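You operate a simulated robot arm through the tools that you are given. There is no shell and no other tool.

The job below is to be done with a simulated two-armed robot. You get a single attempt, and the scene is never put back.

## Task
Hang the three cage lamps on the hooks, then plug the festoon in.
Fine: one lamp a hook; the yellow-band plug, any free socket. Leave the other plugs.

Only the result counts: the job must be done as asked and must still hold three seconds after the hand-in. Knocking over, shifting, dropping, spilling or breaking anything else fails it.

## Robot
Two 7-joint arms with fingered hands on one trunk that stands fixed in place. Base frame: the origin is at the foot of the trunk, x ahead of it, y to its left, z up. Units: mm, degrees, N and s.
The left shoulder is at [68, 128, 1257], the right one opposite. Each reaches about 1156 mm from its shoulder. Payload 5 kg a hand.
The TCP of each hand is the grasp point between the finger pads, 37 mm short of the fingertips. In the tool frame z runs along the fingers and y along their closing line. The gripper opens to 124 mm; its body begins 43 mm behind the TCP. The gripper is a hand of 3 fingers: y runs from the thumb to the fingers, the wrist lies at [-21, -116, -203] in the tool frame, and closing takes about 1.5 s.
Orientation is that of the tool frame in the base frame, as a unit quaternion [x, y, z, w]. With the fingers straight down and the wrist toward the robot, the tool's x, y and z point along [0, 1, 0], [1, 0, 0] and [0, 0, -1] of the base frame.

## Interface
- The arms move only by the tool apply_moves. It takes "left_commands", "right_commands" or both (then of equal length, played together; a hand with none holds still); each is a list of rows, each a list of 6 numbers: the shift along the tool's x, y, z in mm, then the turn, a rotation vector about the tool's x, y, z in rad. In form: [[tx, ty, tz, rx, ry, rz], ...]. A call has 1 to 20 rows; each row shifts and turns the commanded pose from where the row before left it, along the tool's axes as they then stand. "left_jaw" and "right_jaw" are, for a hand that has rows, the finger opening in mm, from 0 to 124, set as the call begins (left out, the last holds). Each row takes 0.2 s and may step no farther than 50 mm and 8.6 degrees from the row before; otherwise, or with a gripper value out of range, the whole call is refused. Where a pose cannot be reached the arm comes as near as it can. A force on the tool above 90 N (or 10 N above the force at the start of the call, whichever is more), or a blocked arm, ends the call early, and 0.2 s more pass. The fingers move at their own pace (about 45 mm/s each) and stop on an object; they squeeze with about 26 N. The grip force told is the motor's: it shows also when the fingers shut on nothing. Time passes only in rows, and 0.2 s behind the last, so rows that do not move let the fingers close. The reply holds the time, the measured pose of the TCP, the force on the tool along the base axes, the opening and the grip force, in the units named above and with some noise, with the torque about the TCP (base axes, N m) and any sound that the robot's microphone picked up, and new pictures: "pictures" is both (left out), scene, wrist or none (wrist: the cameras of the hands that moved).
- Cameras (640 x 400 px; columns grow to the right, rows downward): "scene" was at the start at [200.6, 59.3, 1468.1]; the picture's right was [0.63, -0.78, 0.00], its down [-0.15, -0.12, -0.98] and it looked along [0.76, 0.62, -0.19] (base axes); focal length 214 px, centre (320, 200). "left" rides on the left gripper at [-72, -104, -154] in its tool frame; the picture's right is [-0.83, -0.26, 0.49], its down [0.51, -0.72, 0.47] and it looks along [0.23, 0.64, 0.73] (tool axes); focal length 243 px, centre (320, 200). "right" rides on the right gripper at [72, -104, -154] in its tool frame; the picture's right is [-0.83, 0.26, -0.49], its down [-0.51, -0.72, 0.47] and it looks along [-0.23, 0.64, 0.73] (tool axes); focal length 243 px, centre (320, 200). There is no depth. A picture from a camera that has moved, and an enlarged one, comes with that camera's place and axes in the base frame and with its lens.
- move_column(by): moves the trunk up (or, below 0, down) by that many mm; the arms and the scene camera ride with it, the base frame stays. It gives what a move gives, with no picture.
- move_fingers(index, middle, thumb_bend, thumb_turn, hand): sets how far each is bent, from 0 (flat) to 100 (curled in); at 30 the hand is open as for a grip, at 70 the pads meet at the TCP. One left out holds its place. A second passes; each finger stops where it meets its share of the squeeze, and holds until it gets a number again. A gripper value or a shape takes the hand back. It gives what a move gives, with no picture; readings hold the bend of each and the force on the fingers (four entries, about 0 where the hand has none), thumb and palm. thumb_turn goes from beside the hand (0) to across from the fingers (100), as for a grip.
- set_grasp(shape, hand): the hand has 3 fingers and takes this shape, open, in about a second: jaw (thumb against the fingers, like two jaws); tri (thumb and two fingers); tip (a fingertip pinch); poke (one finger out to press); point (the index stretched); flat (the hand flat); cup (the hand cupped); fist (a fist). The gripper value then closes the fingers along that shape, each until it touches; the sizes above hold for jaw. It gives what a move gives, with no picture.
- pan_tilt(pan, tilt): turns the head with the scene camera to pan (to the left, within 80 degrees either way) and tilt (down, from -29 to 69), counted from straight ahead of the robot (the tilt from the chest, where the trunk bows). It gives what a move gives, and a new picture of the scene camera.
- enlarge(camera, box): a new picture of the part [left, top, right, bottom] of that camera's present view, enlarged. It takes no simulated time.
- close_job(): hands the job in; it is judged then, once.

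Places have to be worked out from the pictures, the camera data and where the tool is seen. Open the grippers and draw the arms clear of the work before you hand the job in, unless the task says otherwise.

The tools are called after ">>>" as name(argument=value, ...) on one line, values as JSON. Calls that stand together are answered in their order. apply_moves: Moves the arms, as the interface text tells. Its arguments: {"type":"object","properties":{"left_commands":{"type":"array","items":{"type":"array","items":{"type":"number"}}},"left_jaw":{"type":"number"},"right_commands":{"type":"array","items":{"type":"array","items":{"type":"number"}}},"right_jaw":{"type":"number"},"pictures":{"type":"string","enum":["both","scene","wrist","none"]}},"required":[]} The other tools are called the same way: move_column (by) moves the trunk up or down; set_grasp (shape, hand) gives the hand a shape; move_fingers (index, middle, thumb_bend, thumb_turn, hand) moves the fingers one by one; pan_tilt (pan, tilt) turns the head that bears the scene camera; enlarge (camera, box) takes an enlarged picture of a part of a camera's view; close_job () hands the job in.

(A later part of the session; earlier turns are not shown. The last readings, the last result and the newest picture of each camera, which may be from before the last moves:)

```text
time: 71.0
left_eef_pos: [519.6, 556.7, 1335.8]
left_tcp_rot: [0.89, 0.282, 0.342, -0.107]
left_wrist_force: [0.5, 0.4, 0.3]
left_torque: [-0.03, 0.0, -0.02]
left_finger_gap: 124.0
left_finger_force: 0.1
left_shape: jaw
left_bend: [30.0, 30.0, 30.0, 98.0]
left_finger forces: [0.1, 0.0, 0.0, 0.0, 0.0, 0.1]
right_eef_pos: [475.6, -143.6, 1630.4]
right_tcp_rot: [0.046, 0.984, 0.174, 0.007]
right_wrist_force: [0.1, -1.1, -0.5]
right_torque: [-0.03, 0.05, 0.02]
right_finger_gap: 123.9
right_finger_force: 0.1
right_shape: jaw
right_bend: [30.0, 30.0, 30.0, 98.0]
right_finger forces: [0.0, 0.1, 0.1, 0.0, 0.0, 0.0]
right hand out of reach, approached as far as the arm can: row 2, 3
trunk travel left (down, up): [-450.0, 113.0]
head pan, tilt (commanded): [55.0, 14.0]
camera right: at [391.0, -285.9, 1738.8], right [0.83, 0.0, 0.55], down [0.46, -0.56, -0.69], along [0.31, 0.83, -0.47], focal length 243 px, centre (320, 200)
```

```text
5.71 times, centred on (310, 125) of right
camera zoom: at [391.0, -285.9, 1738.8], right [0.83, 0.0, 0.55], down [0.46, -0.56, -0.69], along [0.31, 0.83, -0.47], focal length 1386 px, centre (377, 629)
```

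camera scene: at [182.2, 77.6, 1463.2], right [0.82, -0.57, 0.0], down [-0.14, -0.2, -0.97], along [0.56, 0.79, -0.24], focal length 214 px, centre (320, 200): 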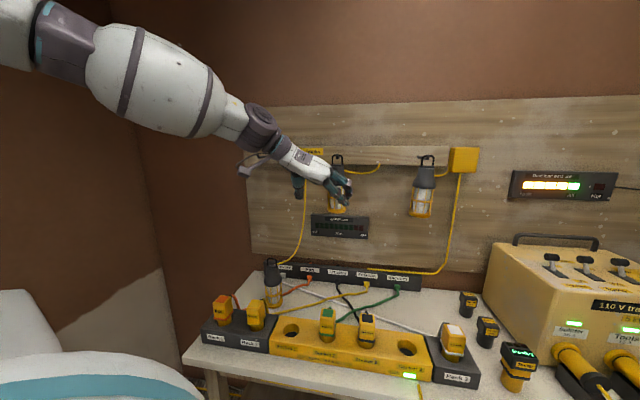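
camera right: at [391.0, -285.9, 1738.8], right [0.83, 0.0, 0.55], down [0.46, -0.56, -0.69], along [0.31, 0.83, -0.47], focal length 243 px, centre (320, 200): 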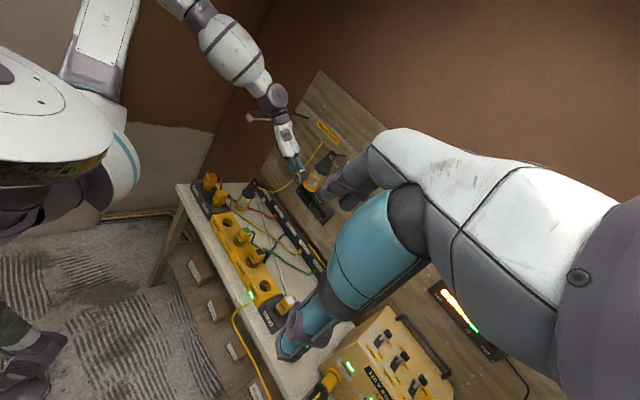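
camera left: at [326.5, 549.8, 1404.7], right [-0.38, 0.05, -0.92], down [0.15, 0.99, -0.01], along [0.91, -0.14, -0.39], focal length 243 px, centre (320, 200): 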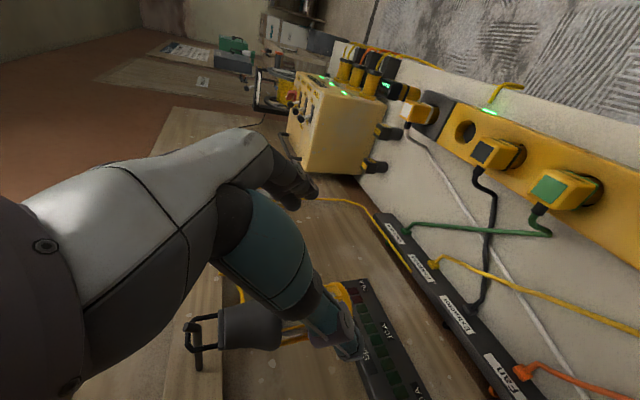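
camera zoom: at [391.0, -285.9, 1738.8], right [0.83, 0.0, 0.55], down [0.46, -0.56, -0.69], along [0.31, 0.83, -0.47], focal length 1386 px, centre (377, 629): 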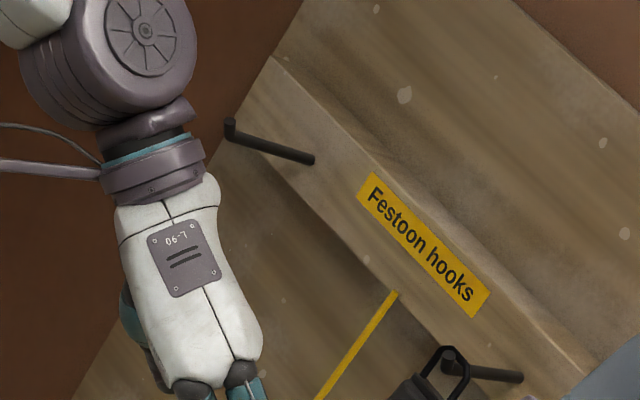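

Lamp 1's axis is about (458, 792), with the Festoon plug in front of it and the Fan plug to its left. I use the same hand heading (35°) but 15 mm higher so the wrist camera clears the Fan plug, and move to a point above the approach line.

>>> apply_moves(left_commands=[[0, 0, 0, 0, 0.09, 0], [-18.6, -25.3, 20.0, 0, 0, 0], [-18.6, -25.3, 20.0, 0, 0, 0], [-18.6, -25.3, 20.0, 0, 0, 0], [-18.6, -25.3, 20.0, 0, 0, 0], [-18.6, -25.3, 20.0, 0, 0, 0], [-18.6, -25.3, 20.0, 0, 0, 0], [-18.6, -25.3, 20.0, 0, 0, 0], [-18.6, -25.3, 20.0, 0, 0, 0], [-18.6, -25.3, 20.0, 0, 0, 0], [0, 0, 0, 0, 0, 0]], pictures="both")

>>> enlarge(camera="right", box=[180, 120, 290, 230])

```text
time: 73.4
left_eef_pos: [400.3, 753.1, 1092.2]
left_tcp_rot: [0.874, 0.276, 0.381, -0.121]
left_wrist_force: [-0.5, 0.3, -0.4]
left_torque: [0.03, 0.0, 0.03]
left_finger_gap: 124.0
left_finger_force: 0.1
left_shape: jaw
left_bend: [30.0, 30.0, 30.0, 98.0]
left_finger forces: [0.0, 0.0, 0.0, 0.0, 0.2, 0.0]
right_eef_pos: [476.0, -146.0, 1630.1]
right_tcp_rot: [0.045, 0.984, 0.174, 0.008]
right_wrist_force: [0.0, 0.6, 0.0]
right_torque: [0.01, -0.03, -0.01]
right_finger_gap: 124.1
right_finger_force: 0.1
right_shape: jaw
right_bend: [30.0, 30.0, 30.0, 98.0]
right_finger forces: [0.0, 0.1, 0.0, 0.0, 0.0, 0.1]
trunk travel left (down, up): [-450.0, 113.0]
head pan, tilt (commanded): [55.0, 14.0]
camera scene: at [181.9, 76.7, 1463.3], right [0.82, -0.57, 0.0], down [-0.14, -0.2, -0.97], along [0.56, 0.79, -0.24], focal length 214 px, centre (320, 200)
camera left: at [208.0, 745.2, 1144.0], right [-0.32, 0.1, -0.94], down [0.15, 0.99, 0.05], along [0.94, -0.13, -0.33], focal length 243 px, centre (320, 200)
```

scene: 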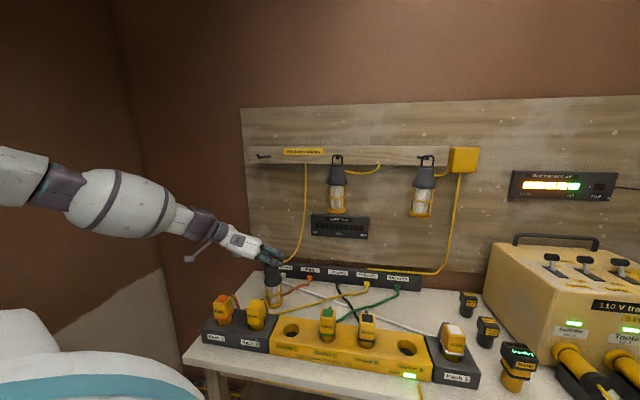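
left: 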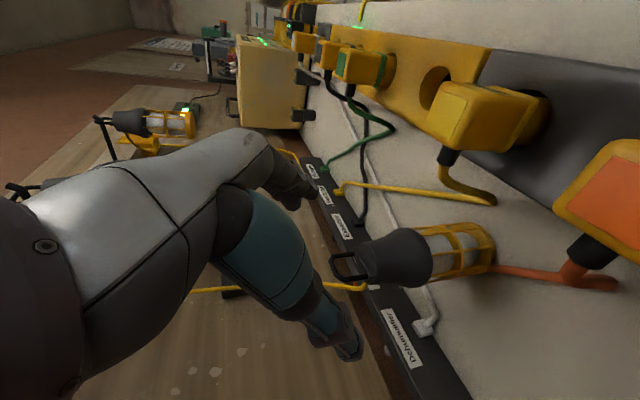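

```text
3.64 times, centred on (235, 175) of right
camera zoom: at [390.3, -289.7, 1738.4], right [0.83, 0.0, 0.55], down [0.46, -0.56, -0.69], along [0.31, 0.83, -0.47], focal length 882 px, centre (629, 291)
```

zoom: 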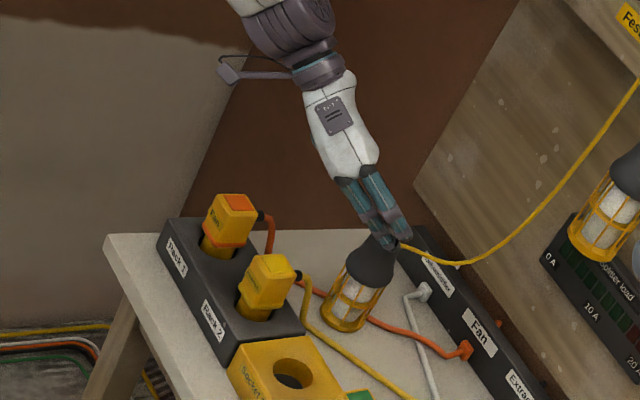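

The left wrist view confirms lamp 1 is right on the approach line. I descend 80 mm.

>>> apply_moves(left_commands=[[-19.5, 0, 18.1, 0, 0, 0], [-19.5, 0, 18.1, 0, 0, 0], [-19.5, 0, 18.1, 0, 0, 0], [0, 0, 0, 0, 0, 0]], pictures="wrist")

>>> enlarge(camera="right", box=[180, 130, 280, 230])

>>> enlarge(camera="scene", box=[180, 220, 310, 350])

```text
time: 74.4
left_eef_pos: [402.1, 752.7, 1013.7]
left_tcp_rot: [0.874, 0.276, 0.382, -0.12]
left_wrist_force: [0.0, 0.2, 0.3]
left_torque: [-0.01, -0.02, -0.01]
left_finger_gap: 123.8
left_finger_force: 0.1
left_shape: jaw
left_bend: [30.0, 30.0, 30.0, 98.0]
left_finger forces: [0.1, 0.0, 0.0, 0.0, 0.1, 0.0]
right_eef_pos: [474.8, -145.8, 1629.4]
right_tcp_rot: [0.046, 0.984, 0.173, 0.009]
right_wrist_force: [0.1, 0.0, 0.1]
right_torque: [0.04, -0.03, -0.01]
right_finger_gap: 124.1
right_finger_force: 0.0
right_shape: jaw
right_bend: [30.0, 30.0, 30.0, 98.0]
right_finger forces: [0.0, 0.1, 0.0, 0.0, 0.1, 0.0]
trunk travel left (down, up): [-450.0, 113.0]
head pan, tilt (commanded): [55.0, 14.0]
camera left: at [209.1, 745.1, 1065.4], right [-0.32, 0.1, -0.94], down [0.15, 0.99, 0.05], along [0.94, -0.13, -0.33], focal length 243 px, centre (320, 200)
```

left: 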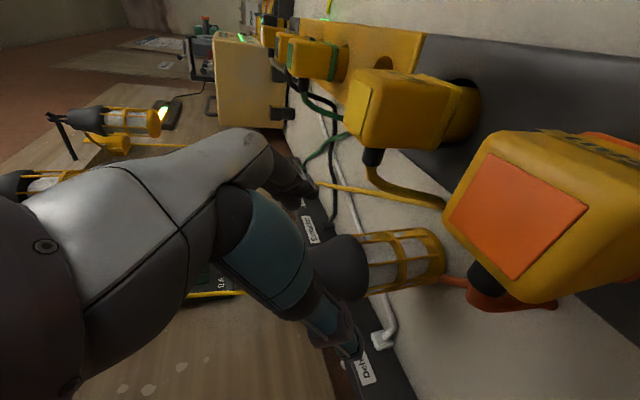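

```text
4.00 times, centred on (230, 180) of right
camera zoom: at [389.9, -289.0, 1738.6], right [0.83, 0.0, 0.55], down [0.46, -0.56, -0.69], along [0.31, 0.83, -0.47], focal length 970 px, centre (680, 280)
```

zoom: 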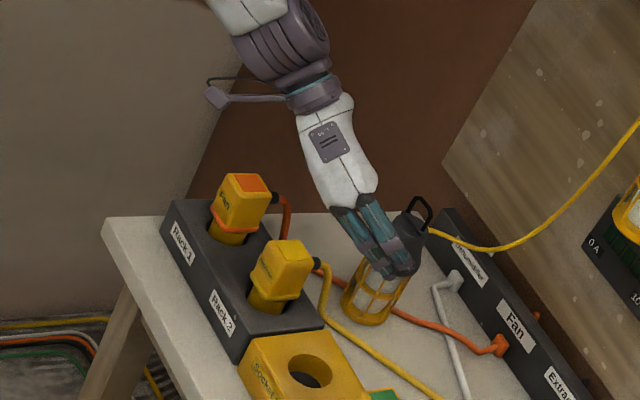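

```text
3.08 times, centred on (245, 285) of scene
camera zoom: at [181.6, 77.3, 1463.3], right [0.82, -0.57, 0.0], down [-0.14, -0.2, -0.97], along [0.56, 0.79, -0.24], focal length 660 px, centre (551, -62)
```

zoom: 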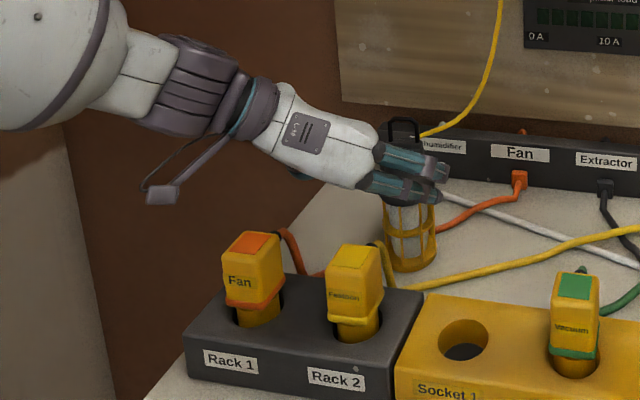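

The wrist camera passes above the Fan plug with clearance. I advance 50 mm along the tool axis.

>>> apply_moves(left_commands=[[0, 0, 17, 0, 0, 0], [0, 0, 17, 0, 0, 0], [0, 0, 16, 0, 0, 0], [0, 0, 0, 0, 0, 0]], pictures="wrist")

>>> enlarge(camera="right", box=[190, 140, 270, 220])

>>> enlarge(camera="scene", box=[190, 235, 300, 345])

```text
time: 75.4
left_eef_pos: [431.8, 774.1, 978.4]
left_tcp_rot: [0.873, 0.277, 0.382, -0.12]
left_wrist_force: [0.2, -0.3, 0.4]
left_torque: [-0.02, 0.01, 0.01]
left_finger_gap: 123.7
left_finger_force: 0.2
left_shape: jaw
left_bend: [30.0, 30.0, 30.0, 98.0]
left_finger forces: [0.0, 0.0, 0.0, 0.0, 0.1, 0.0]
right_eef_pos: [474.8, -146.3, 1630.8]
right_tcp_rot: [0.045, 0.984, 0.173, 0.008]
right_wrist_force: [0.6, -0.5, -1.0]
right_torque: [0.05, -0.03, 0.01]
right_finger_gap: 124.1
right_finger_force: 0.1
right_shape: jaw
right_bend: [30.0, 30.0, 30.0, 98.0]
right_finger forces: [0.0, 0.0, 0.1, 0.1, 0.0, 0.1]
trunk travel left (down, up): [-450.0, 113.0]
head pan, tilt (commanded): [55.0, 14.0]
camera left: at [238.9, 765.7, 1029.7], right [-0.32, 0.1, -0.94], down [0.15, 0.99, 0.05], along [0.94, -0.13, -0.33], focal length 243 px, centre (320, 200)
```

left: 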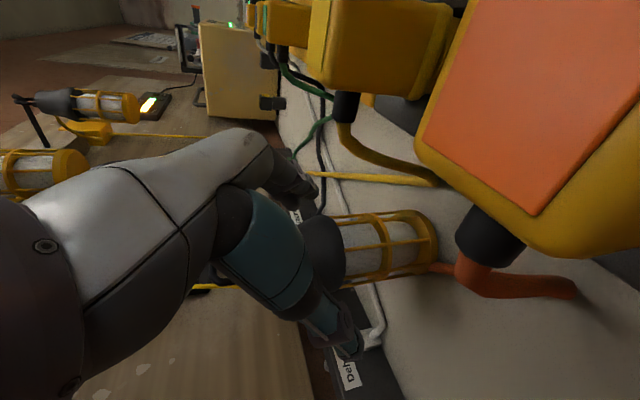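

```text
5.00 times, centred on (230, 180) of right
camera zoom: at [389.8, -289.2, 1738.6], right [0.83, 0.0, 0.55], down [0.46, -0.56, -0.69], along [0.31, 0.83, -0.47], focal length 1213 px, centre (770, 300)
```

zoom: 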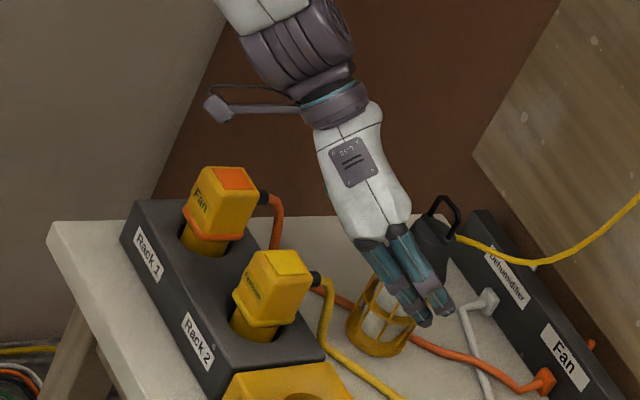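

```text
3.64 times, centred on (245, 290) of scene
camera zoom: at [181.5, 77.2, 1463.3], right [0.82, -0.57, 0.0], down [-0.14, -0.2, -0.97], along [0.56, 0.79, -0.24], focal length 780 px, centre (593, -127)
```

zoom: 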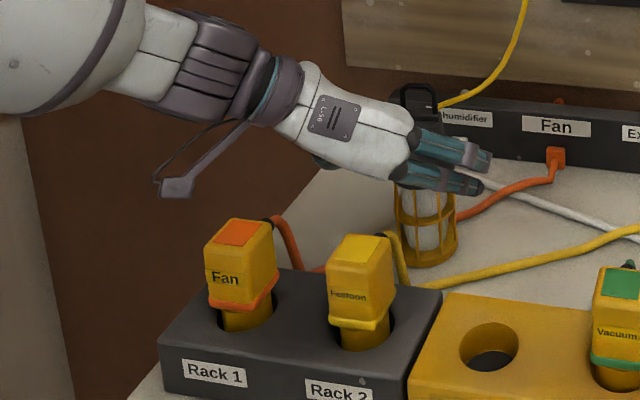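

Still clear everywhere. I advance the remaining 29 mm.

>>> apply_moves(left_commands=[[0, 0, 10, 0, 0, 0], [0, 0, 10, 0, 0, 0], [0, 0, 9, 0, 0, 0], [0, 0, 0, 0, 0, 0]], pictures="wrist")

>>> enlarge(camera="right", box=[195, 145, 265, 215])

>>> enlarge(camera="scene", box=[200, 245, 300, 335])

>>> enlarge(camera="left", box=[200, 120, 450, 380])

```text
time: 76.4
left_eef_pos: [447.9, 786.4, 958.3]
left_tcp_rot: [0.874, 0.276, 0.381, -0.12]
left_wrist_force: [0.1, 0.6, -0.5]
left_torque: [0.0, -0.04, 0.04]
left_finger_gap: 123.6
left_finger_force: 0.0
left_shape: jaw
left_bend: [30.0, 30.0, 30.0, 98.0]
left_finger forces: [0.0, 0.0, 0.0, 0.1, 0.0, 0.1]
right_eef_pos: [475.4, -145.6, 1629.5]
right_tcp_rot: [0.045, 0.984, 0.174, 0.008]
right_wrist_force: [0.9, 0.1, 0.0]
right_torque: [-0.02, -0.03, 0.01]
right_finger_gap: 123.8
right_finger_force: 0.0
right_shape: jaw
right_bend: [30.0, 30.0, 30.0, 98.0]
right_finger forces: [0.0, 0.0, 0.1, 0.0, 0.1, 0.0]
trunk travel left (down, up): [-450.0, 113.0]
head pan, tilt (commanded): [55.0, 14.0]
camera left: at [256.5, 778.0, 1010.2], right [-0.32, 0.1, -0.94], down [0.15, 0.99, 0.05], along [0.94, -0.13, -0.33], focal length 243 px, centre (320, 200)
```

left: 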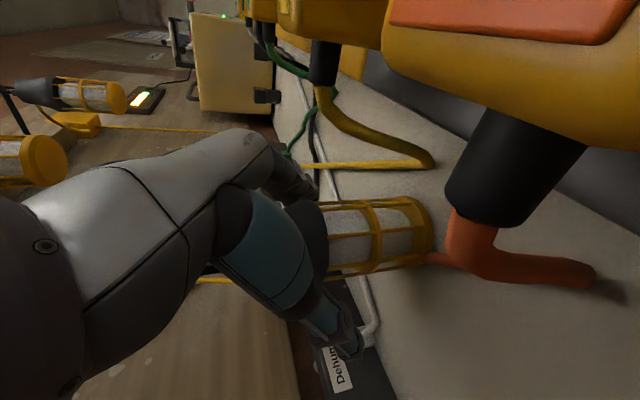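

```text
5.71 times, centred on (230, 180) of right
camera zoom: at [390.0, -289.1, 1738.6], right [0.83, 0.0, 0.55], down [0.46, -0.56, -0.69], along [0.31, 0.83, -0.47], focal length 1386 px, centre (834, 314)
```

zoom: 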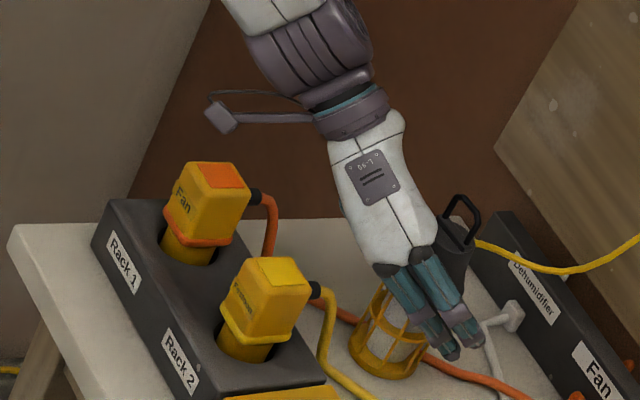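

```text
4.44 times, centred on (250, 290) of scene
camera zoom: at [181.7, 77.2, 1463.3], right [0.82, -0.57, 0.0], down [-0.14, -0.2, -0.97], along [0.56, 0.79, -0.24], focal length 953 px, centre (631, -200)
```

zoom: 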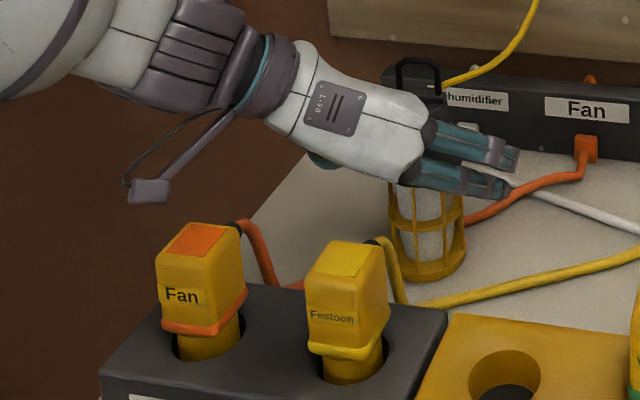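

```text
1.54 times, centred on (325, 250) of left
camera zoom: at [256.5, 778.0, 1010.2], right [-0.32, 0.1, -0.94], down [0.15, 0.99, 0.05], along [0.94, -0.13, -0.33], focal length 373 px, centre (312, 123)
```

zoom: 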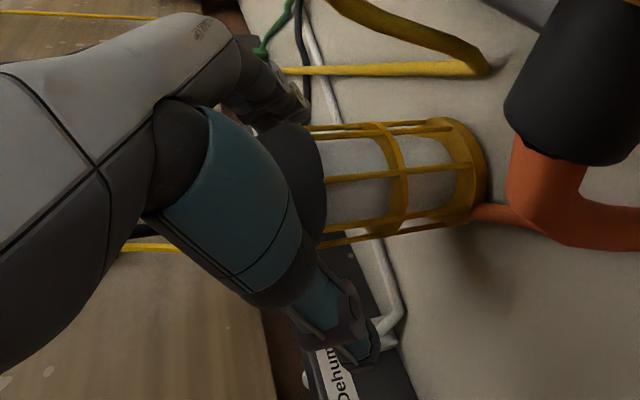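

The wrist camera is well above the Fan plug, so I can go 8 mm lower for a better grip on the cage, then close.

>>> apply_moves(left_commands=[[-2.9, 0, 2.7, 0, 0, 0], [-3.0, 0, 2.8, 0, 0, 0], [0, 0, 0, 0, 0, 0]], pictures="wrist")

>>> enlarge(camera="scene", box=[200, 245, 300, 335])

```text
time: 77.2
left_eef_pos: [450.4, 785.3, 950.0]
left_tcp_rot: [0.873, 0.277, 0.382, -0.12]
left_wrist_force: [-0.6, 0.2, 0.3]
left_torque: [0.03, 0.0, 0.02]
left_finger_gap: 123.6
left_finger_force: 0.0
left_shape: jaw
left_bend: [30.0, 30.0, 30.0, 98.0]
left_finger forces: [0.0, 0.1, 0.0, 0.0, 0.0, 0.0]
right_eef_pos: [474.8, -145.6, 1630.0]
right_tcp_rot: [0.046, 0.984, 0.174, 0.007]
right_wrist_force: [0.3, -0.4, -0.4]
right_torque: [-0.02, 0.0, 0.0]
right_finger_gap: 123.8
right_finger_force: 0.0
right_shape: jaw
right_bend: [30.0, 30.0, 30.0, 98.0]
right_finger forces: [0.0, 0.0, 0.0, 0.0, 0.0, 0.1]
trunk travel left (down, up): [-450.0, 113.0]
head pan, tilt (commanded): [55.0, 14.0]
camera left: at [256.8, 777.4, 1002.2], right [-0.32, 0.1, -0.94], down [0.15, 0.99, 0.05], along [0.94, -0.13, -0.33], focal length 243 px, centre (320, 200)
```

left: 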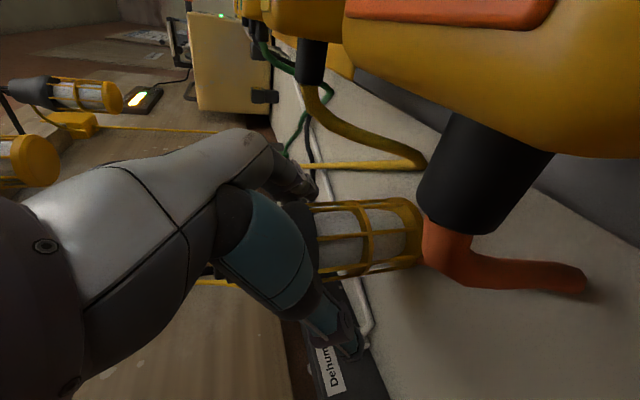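

```text
4.44 times, centred on (250, 290) of scene
camera zoom: at [181.6, 77.2, 1463.3], right [0.82, -0.57, 0.0], down [-0.14, -0.2, -0.97], along [0.56, 0.79, -0.24], focal length 953 px, centre (631, -200)
```

zoom: 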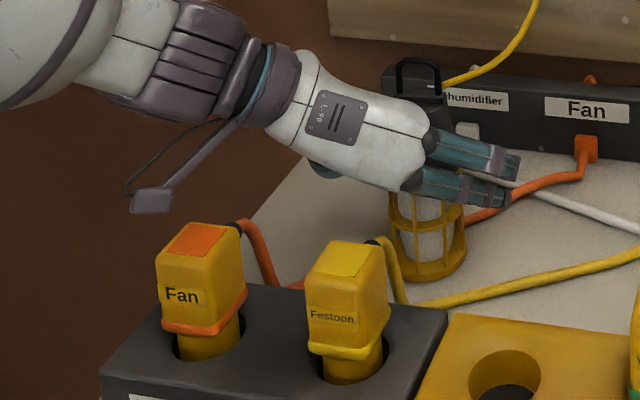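

Clear of the Fan plug and well placed on the lamp. I close the fingers.

>>> apply_moves(left_commands=[[0, 0, 0, 0, 0, 0], [0, 0, 0, 0, 0, 0], [0, 0, 0, 0, 0, 0], [0, 0, 0, 0, 0, 0], [0, 0, 0, 0, 0, 0], [0, 0, 0, 0, 0, 0], [0, 0, 0, 0, 0, 0], [0, 0, 0, 0, 0, 0], [0, 0, 0, 0, 0, 0]], left_jaw=20, pictures="none")

>>> apply_moves(left_commands=[[3.7, 0, -3.4, 0, 0, 0], [5.1, 0, -4.8, 0, 0, 0], [7.3, 0, -6.8, 0, 0, 0], [0, 0, 0, 0, 0, 0]], pictures="wrist")

>>> enlarge(camera="scene", box=[200, 235, 300, 335])

>>> enlarge(camera="right", box=[195, 145, 265, 215])

```text
time: 79.2
left_eef_pos: [449.4, 785.8, 949.9]
left_tcp_rot: [0.873, 0.278, 0.382, -0.12]
left_wrist_force: [-0.5, 0.6, 0.0]
left_torque: [0.03, 0.06, 0.01]
left_finger_gap: 53.5
left_finger_force: 26.0
left_shape: jaw
left_bend: [74.0, 52.0, 72.0, 100.0]
left_finger forces: [15.2, 7.7, 0.0, 0.0, 22.1, 0.1]
right_eef_pos: [476.2, -146.3, 1629.4]
right_tcp_rot: [0.046, 0.984, 0.174, 0.009]
right_wrist_force: [0.4, -1.0, 0.1]
right_torque: [0.0, -0.01, -0.04]
right_finger_gap: 123.8
right_finger_force: 0.1
right_shape: jaw
right_bend: [30.0, 30.0, 30.0, 98.0]
right_finger forces: [0.1, 0.0, 0.1, 0.0, 0.1, 0.0]
trunk travel left (down, up): [-450.0, 113.0]
head pan, tilt (commanded): [55.0, 14.0]
```

```text
time: 80.2
left_eef_pos: [450.2, 785.6, 970.8]
left_tcp_rot: [0.874, 0.277, 0.381, -0.12]
left_wrist_force: [-1.0, 0.9, -2.5]
left_torque: [0.0, 0.02, 0.0]
left_finger_gap: 53.3
left_finger_force: 26.0
left_shape: jaw
left_bend: [74.0, 52.0, 72.0, 100.0]
left_finger forces: [15.6, 7.3, 0.0, 0.0, 21.9, 0.0]
right_eef_pos: [475.3, -144.7, 1629.7]
right_tcp_rot: [0.046, 0.984, 0.173, 0.008]
right_wrist_force: [0.1, 0.3, 0.8]
right_torque: [0.01, -0.02, 0.0]
right_finger_gap: 123.7
right_finger_force: 0.1
right_shape: jaw
right_bend: [30.0, 30.0, 30.0, 98.0]
right_finger forces: [0.1, 0.1, 0.1, 0.1, 0.0, 0.0]
trunk travel left (down, up): [-450.0, 113.0]
head pan, tilt (commanded): [55.0, 14.0]
camera left: at [257.1, 777.8, 1023.2], right [-0.32, 0.1, -0.94], down [0.15, 0.99, 0.05], along [0.94, -0.13, -0.33], focal length 243 px, centre (320, 200)
```

left: 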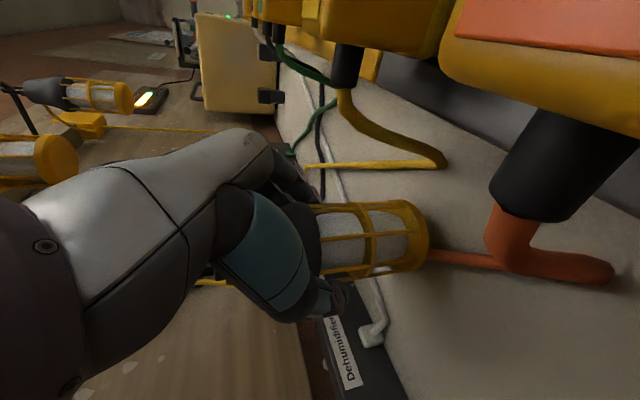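

```text
4.00 times, centred on (250, 285) of scene
camera zoom: at [182.1, 77.9, 1463.2], right [0.82, -0.57, 0.0], down [-0.14, -0.2, -0.97], along [0.56, 0.79, -0.24], focal length 858 px, centre (600, -140)
```

zoom: 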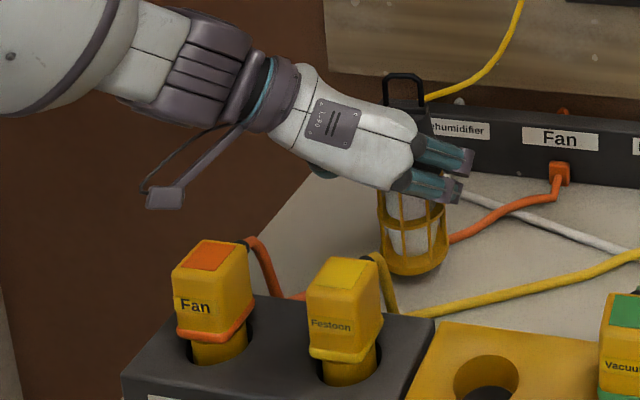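

```text
5.71 times, centred on (230, 180) of right
camera zoom: at [390.5, -288.4, 1738.6], right [0.83, 0.0, 0.55], down [0.46, -0.56, -0.69], along [0.31, 0.83, -0.47], focal length 1386 px, centre (834, 314)
```

zoom: 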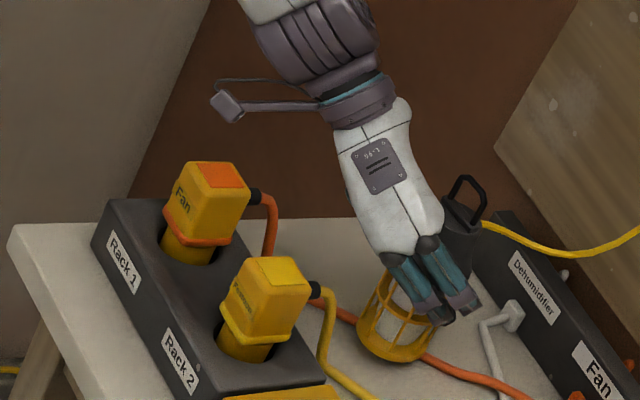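

The grip holds with no slip. I lift lamp 1 straight up, trim its pitch and yaw, and carry it to staging in front of hook 1.

>>> apply_moves(left_commands=[[27.5, 0, -25.5, 0, 0, 0], [27.5, 0, -25.5, 0, 0, 0], [27.5, 0, -25.5, 0, 0, 0], [27.5, 0, -25.5, 0, 0, 0], [0, 0, 0, 0, -0.09, 0], [0, 0, 0, -0.0934, 0, 0.1043], [16.8, -4.5, -28.3, 0, 0, 0], [16.8, -4.5, -28.3, 0, 0, 0], [16.8, -4.5, -28.3, 0, 0, 0], [16.8, -4.5, -28.3, 0, 0, 0], [16.8, -4.5, -28.3, 0, 0, 0], [16.8, -4.5, -28.3, 0, 0, 0], [16.8, -4.5, -28.3, 0, 0, 0], [0, 0, 0, 0, 0, 0], [0, 0, 0, 0, 0, 0]], pictures="both")

>>> enlarge(camera="scene", box=[215, 130, 305, 230])

>>> enlarge(camera="right", box=[260, 80, 330, 150])

```text
time: 83.4
left_eef_pos: [394.5, 793.5, 1350.3]
left_tcp_rot: [0.907, 0.22, 0.349, -0.083]
left_wrist_force: [0.9, 0.3, -2.5]
left_torque: [-0.02, -0.01, -0.01]
left_finger_gap: 52.9
left_finger_force: 26.4
left_shape: jaw
left_bend: [74.0, 52.0, 72.0, 100.0]
left_finger forces: [15.2, 7.0, 0.0, 0.0, 21.7, 0.0]
right_eef_pos: [475.7, -144.2, 1629.4]
right_tcp_rot: [0.046, 0.984, 0.173, 0.007]
right_wrist_force: [-0.1, -0.3, 0.7]
right_torque: [-0.01, 0.01, 0.01]
right_finger_gap: 123.9
right_finger_force: 0.2
right_shape: jaw
right_bend: [30.0, 30.0, 30.0, 98.0]
right_finger forces: [0.1, 0.1, 0.1, 0.0, 0.0, 0.0]
trunk travel left (down, up): [-450.0, 113.0]
head pan, tilt (commanded): [55.0, 14.0]
camera scene: at [182.2, 78.3, 1463.1], right [0.82, -0.57, 0.0], down [-0.14, -0.2, -0.97], along [0.56, 0.79, -0.24], focal length 214 px, centre (320, 200)
camera left: at [207.3, 814.9, 1416.1], right [-0.38, 0.1, -0.92], down [0.29, 0.96, -0.01], along [0.88, -0.27, -0.39], focal length 243 px, centre (320, 200)
```

scene: 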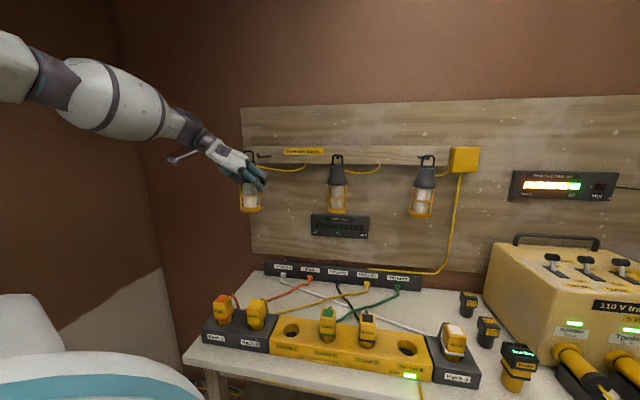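
left: 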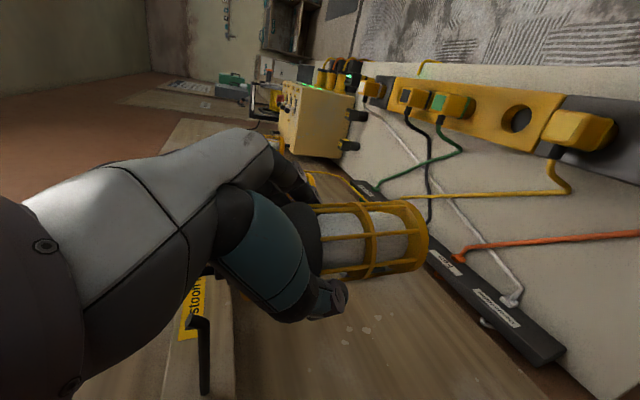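

```text
4.00 times, centred on (260, 180) of scene
camera zoom: at [182.2, 78.3, 1463.1], right [0.82, -0.57, 0.0], down [-0.14, -0.2, -0.97], along [0.56, 0.79, -0.24], focal length 858 px, centre (560, 280)
```

zoom: 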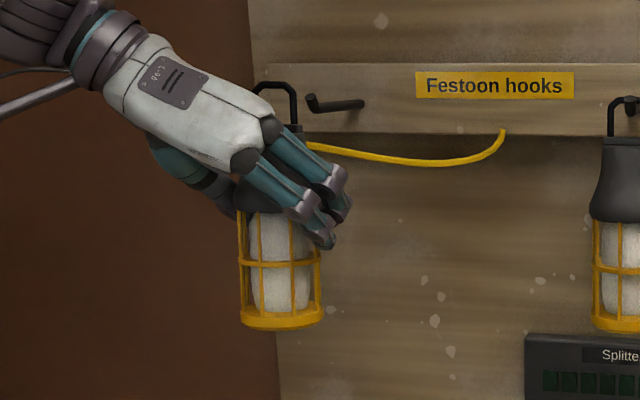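

```text
5.71 times, centred on (295, 115) of right
camera zoom: at [390.7, -287.8, 1738.6], right [0.83, 0.0, 0.55], down [0.46, -0.56, -0.69], along [0.31, 0.83, -0.47], focal length 1386 px, centre (463, 686)
```

zoom: 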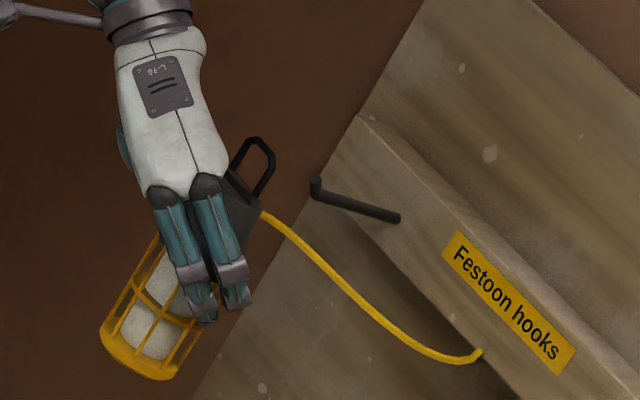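

Both cameras see lamp 1's loop and hook 1. I zoom in for exact measurement.

>>> enlarge(camera="scene", box=[240, 140, 290, 172])

>>> enlarge(camera="right", box=[282, 98, 322, 130])

>>> enlarge(camera="scene", box=[225, 170, 285, 220])

```text
12.50 times, centred on (265, 156) of scene
camera zoom: at [182.2, 78.3, 1463.1], right [0.82, -0.57, 0.0], down [-0.14, -0.2, -0.97], along [0.56, 0.79, -0.24], focal length 2681 px, centre (1008, 750)
```

zoom: 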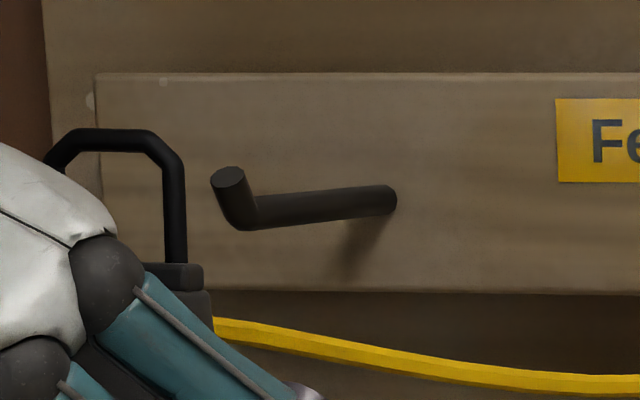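

```text
12.50 times, centred on (302, 114) of right
camera zoom: at [390.7, -287.8, 1738.6], right [0.83, 0.0, 0.55], down [0.46, -0.56, -0.69], along [0.31, 0.83, -0.47], focal length 3033 px, centre (545, 1275)
```

zoom: 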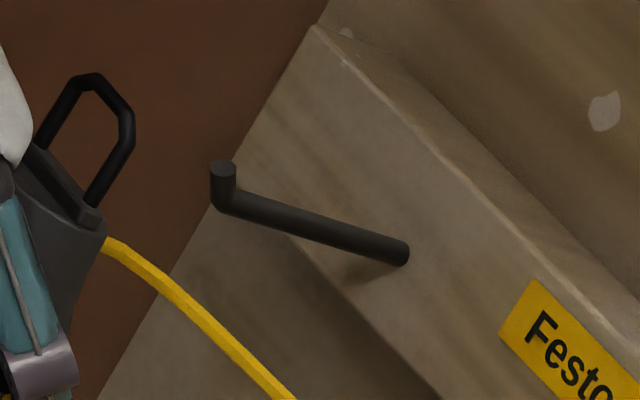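

```text
8.00 times, centred on (255, 195) of scene
camera zoom: at [182.2, 78.3, 1463.1], right [0.82, -0.57, 0.0], down [-0.14, -0.2, -0.97], along [0.56, 0.79, -0.24], focal length 1716 px, centre (840, 240)
```

zoom: 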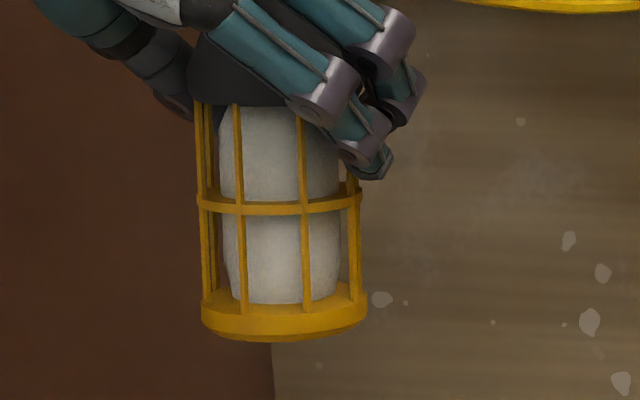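

Hook 1's tip triangulates to (447, 841, 1438) and the bar to about (399, 787, 1450). I zoom once more to check the bar's yaw.

>>> enlarge(camera="right", box=[274, 96, 304, 120])

>>> enlarge(camera="scene", box=[238, 144, 268, 168])

```text
16.00 times, centred on (289, 108) of right
camera zoom: at [390.7, -287.8, 1738.6], right [0.83, 0.0, 0.55], down [0.46, -0.56, -0.69], along [0.31, 0.83, -0.47], focal length 3882 px, centre (816, 1672)
```

zoom: 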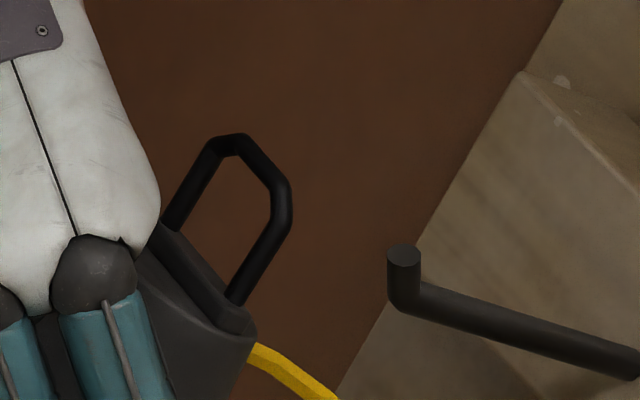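

```text
16.00 times, centred on (253, 156) of scene
camera zoom: at [182.2, 78.3, 1463.1], right [0.82, -0.57, 0.0], down [-0.14, -0.2, -0.97], along [0.56, 0.79, -0.24], focal length 3432 px, centre (1392, 904)
```

zoom: 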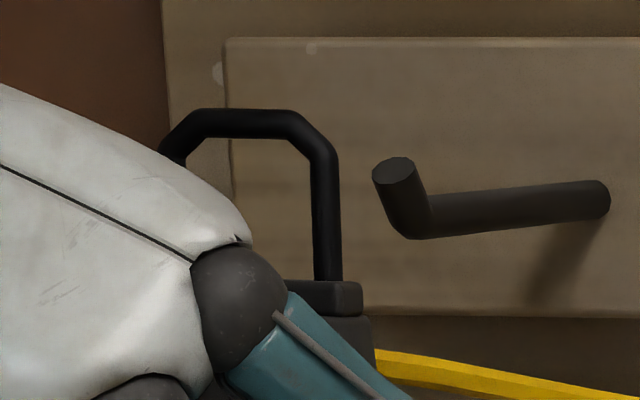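

The bar is square to the wall and laterally on the hook axis; it only needs to drop about 4.5 mm. I apply that while advancing 40 mm.

>>> apply_moves(left_commands=[[8.4, -4.4, 9.5, 0, 0, 0], [8.4, -4.4, 9.5, 0, 0, 0], [8.3, -4.4, 9.6, 0, 0, 0], [0, 0, 0, 0, 0, 0], [0, 0, 0, 0, 0, 0]], pictures="none")

>>> enlarge(camera="scene", box=[243, 144, 283, 170])

>>> enlarge(camera="right", box=[280, 96, 310, 120])

```text
time: 84.6
left_eef_pos: [422.7, 821.7, 1345.0]
left_tcp_rot: [0.908, 0.219, 0.348, -0.083]
left_wrist_force: [-0.5, 0.1, -2.9]
left_torque: [0.03, 0.02, 0.01]
left_finger_gap: 53.3
left_finger_force: 26.3
left_shape: jaw
left_bend: [74.0, 52.0, 72.0, 100.0]
left_finger forces: [15.2, 6.8, 0.1, 0.0, 21.5, 0.0]
right_eef_pos: [475.5, -145.2, 1629.4]
right_tcp_rot: [0.046, 0.984, 0.173, 0.007]
right_wrist_force: [-1.0, -0.7, 0.3]
right_torque: [0.02, 0.0, 0.02]
right_finger_gap: 124.0
right_finger_force: 0.0
right_shape: jaw
right_bend: [30.0, 30.0, 30.0, 98.0]
right_finger forces: [0.0, 0.0, 0.0, 0.0, 0.1, 0.0]
trunk travel left (down, up): [-450.0, 113.0]
head pan, tilt (commanded): [55.0, 14.0]
```

```text
15.38 times, centred on (263, 157) of scene
camera zoom: at [181.9, 77.8, 1463.2], right [0.82, -0.57, 0.0], down [-0.14, -0.2, -0.97], along [0.56, 0.79, -0.24], focal length 3300 px, centre (1197, 862)
```

zoom: 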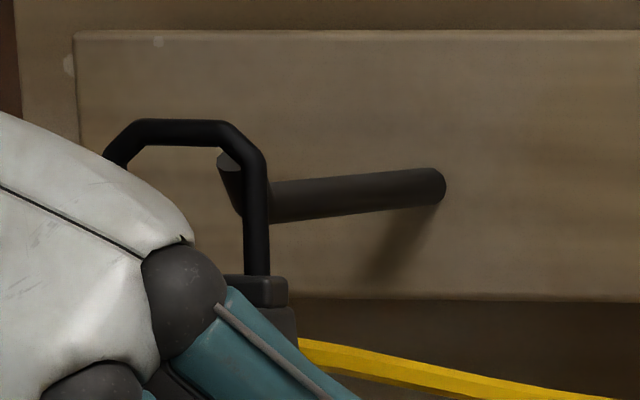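

```text
16.00 times, centred on (295, 108) of right
camera zoom: at [390.2, -288.5, 1738.6], right [0.83, 0.0, 0.55], down [0.46, -0.56, -0.69], along [0.31, 0.83, -0.47], focal length 3882 px, centre (720, 1672)
```

zoom: 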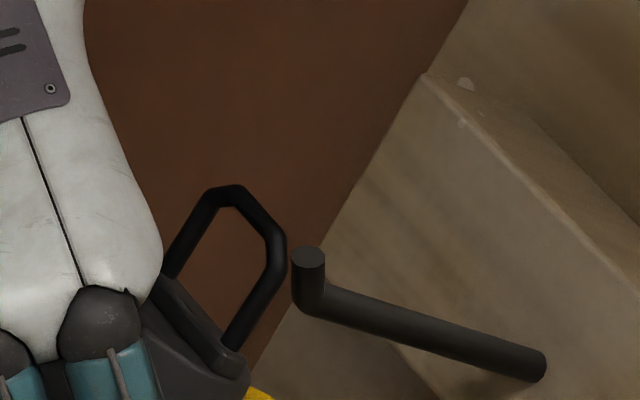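

The relative height is now about 6.7 mm above the tip, as wanted, with 31 mm to go. I advance 20 mm in small steps.

>>> apply_moves(left_commands=[[3.5, -1.8, 3.1, 0, 0, 0], [3.5, -1.8, 3.1, 0, 0, 0], [3.5, -1.8, 3.1, 0, 0, 0], [3.5, -1.7, 3.2, 0, 0, 0], [0, 0, 0, 0, 0, 0]], pictures="none")

>>> enlarge(camera="scene", box=[243, 144, 283, 170])

>>> enlarge(camera="right", box=[280, 96, 310, 120])

```text
time: 85.8
left_eef_pos: [436.9, 837.9, 1343.9]
left_tcp_rot: [0.908, 0.218, 0.349, -0.083]
left_wrist_force: [-0.8, 0.0, -2.5]
left_torque: [0.02, -0.02, -0.04]
left_finger_gap: 53.6
left_finger_force: 26.0
left_shape: jaw
left_bend: [74.0, 52.0, 72.0, 100.0]
left_finger forces: [15.2, 7.1, 0.0, 0.0, 21.6, 0.0]
right_eef_pos: [475.8, -145.2, 1630.4]
right_tcp_rot: [0.046, 0.984, 0.173, 0.008]
right_wrist_force: [0.1, -0.7, 0.2]
right_torque: [-0.04, 0.05, 0.0]
right_finger_gap: 123.8
right_finger_force: 0.0
right_shape: jaw
right_bend: [30.0, 30.0, 30.0, 98.0]
right_finger forces: [0.0, 0.0, 0.1, 0.1, 0.1, 0.0]
trunk travel left (down, up): [-450.0, 113.0]
head pan, tilt (commanded): [55.0, 14.0]
```

```text
15.38 times, centred on (263, 157) of scene
camera zoom: at [181.8, 77.6, 1463.3], right [0.82, -0.57, 0.0], down [-0.14, -0.2, -0.97], along [0.56, 0.79, -0.24], focal length 3300 px, centre (1197, 862)
```

zoom: 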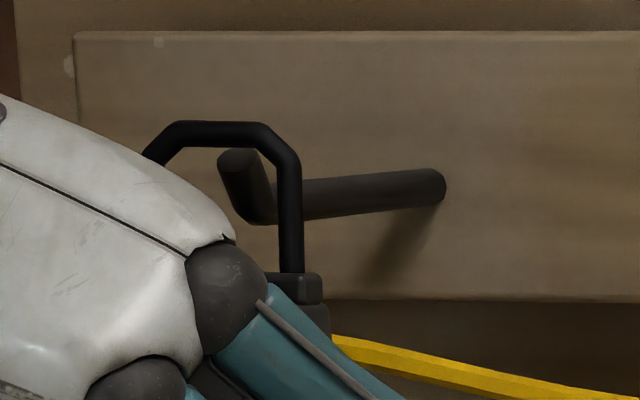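

```text
16.00 times, centred on (295, 108) of right
camera zoom: at [390.1, -288.7, 1738.6], right [0.83, 0.0, 0.55], down [0.46, -0.56, -0.69], along [0.31, 0.83, -0.47], focal length 3882 px, centre (720, 1672)
```

zoom: 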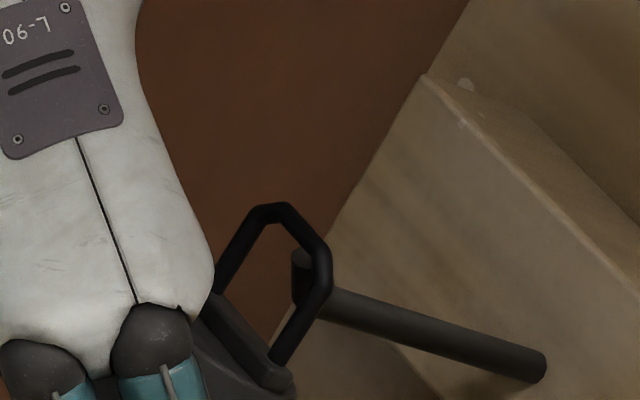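

The peg is inside the loop, close under the bar, with ample space below. I add 3 mm of height while advancing 12 mm.

>>> apply_moves(left_commands=[[2.0, 0, -2.2, 0, 0, 0], [2.8, -1.2, 2.55, 0, 0, 0], [2.8, -1.2, 2.55, 0, 0, 0], [2.8, -1.2, 2.55, 0, 0, 0], [0, 0, 0, 0, 0, 0]], pictures="none")

>>> enlarge(camera="scene", box=[243, 144, 283, 170])

>>> enlarge(camera="right", box=[280, 96, 310, 120])

```text
time: 87.0
left_eef_pos: [445.0, 846.4, 1346.3]
left_tcp_rot: [0.907, 0.219, 0.349, -0.084]
left_wrist_force: [0.4, 0.7, -1.2]
left_torque: [0.05, -0.01, 0.02]
left_finger_gap: 53.1
left_finger_force: 25.6
left_shape: jaw
left_bend: [74.0, 52.0, 72.0, 100.0]
left_finger forces: [15.9, 6.7, 0.0, 0.0, 21.2, 0.1]
right_eef_pos: [475.0, -146.2, 1629.2]
right_tcp_rot: [0.045, 0.984, 0.174, 0.008]
right_wrist_force: [-0.8, -0.3, 1.3]
right_torque: [0.02, 0.0, 0.0]
right_finger_gap: 124.0
right_finger_force: 0.0
right_shape: jaw
right_bend: [30.0, 30.0, 30.0, 98.0]
right_finger forces: [0.0, 0.0, 0.1, 0.0, 0.1, 0.0]
trunk travel left (down, up): [-450.0, 113.0]
head pan, tilt (commanded): [55.0, 14.0]
```

```text
15.38 times, centred on (263, 157) of scene
camera zoom: at [181.6, 77.2, 1463.3], right [0.82, -0.57, 0.0], down [-0.14, -0.2, -0.97], along [0.56, 0.79, -0.24], focal length 3300 px, centre (1197, 862)
```

zoom: 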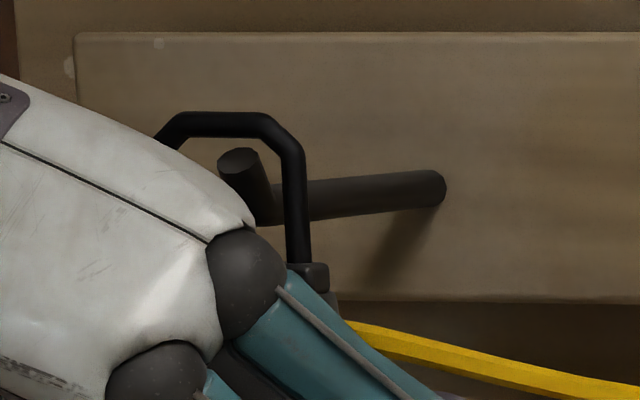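

```text
16.00 times, centred on (295, 108) of right
camera zoom: at [389.9, -289.2, 1738.6], right [0.83, 0.0, 0.55], down [0.46, -0.56, -0.69], along [0.31, 0.83, -0.47], focal length 3882 px, centre (720, 1672)
```

zoom: 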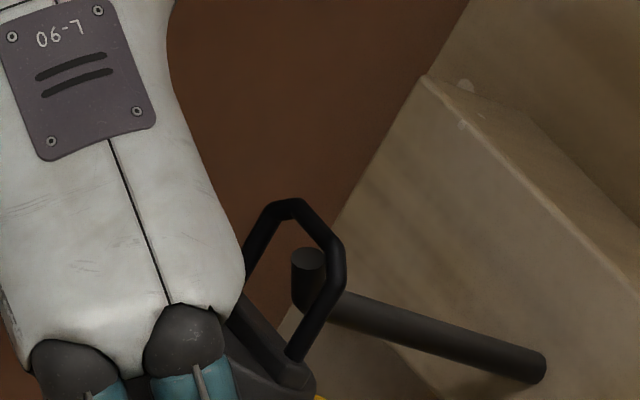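

Triangulation shows the bar now directly over the tip but the loop is 7 mm left of centre, so the right post is likely touching the hook. I shift 6 mm right.

>>> apply_moves(left_commands=[[0.7, 2.9, 0.6, 0, 0, 0], [0.7, 2.9, 0.6, 0, 0, 0], [0, 0, 0, 0, 0, 0]], pictures="none")

>>> enlarge(camera="scene", box=[243, 144, 283, 170])

>>> enlarge(camera="right", box=[280, 96, 310, 120])

```text
time: 87.8
left_eef_pos: [447.6, 841.5, 1346.4]
left_tcp_rot: [0.908, 0.219, 0.348, -0.084]
left_wrist_force: [-2.0, 0.6, 2.0]
left_torque: [-0.1, -0.1, 0.01]
left_finger_gap: 52.9
left_finger_force: 25.9
left_shape: jaw
left_bend: [74.0, 52.0, 72.0, 100.0]
left_finger forces: [15.6, 6.6, 0.1, 0.0, 22.2, 0.1]
right_eef_pos: [475.4, -146.7, 1629.7]
right_tcp_rot: [0.045, 0.984, 0.174, 0.008]
right_wrist_force: [0.0, -0.7, -0.1]
right_torque: [0.01, 0.0, 0.01]
right_finger_gap: 124.0
right_finger_force: 0.0
right_shape: jaw
right_bend: [30.0, 30.0, 30.0, 98.0]
right_finger forces: [0.1, 0.0, 0.0, 0.0, 0.0, 0.0]
trunk travel left (down, up): [-450.0, 113.0]
head pan, tilt (commanded): [55.0, 14.0]
```

```text
15.38 times, centred on (263, 157) of scene
camera zoom: at [181.4, 77.3, 1463.3], right [0.82, -0.57, 0.0], down [-0.14, -0.2, -0.97], along [0.56, 0.79, -0.24], focal length 3300 px, centre (1197, 862)
```

zoom: 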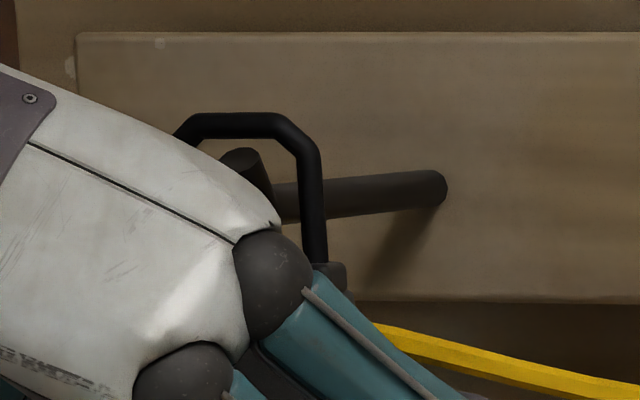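

```text
16.00 times, centred on (295, 108) of right
camera zoom: at [389.6, -289.0, 1738.7], right [0.83, 0.0, 0.55], down [0.46, -0.56, -0.69], along [0.31, 0.83, -0.47], focal length 3882 px, centre (720, 1672)
```

zoom: 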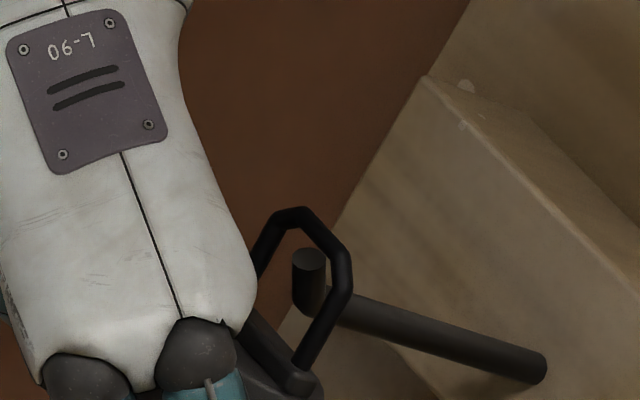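

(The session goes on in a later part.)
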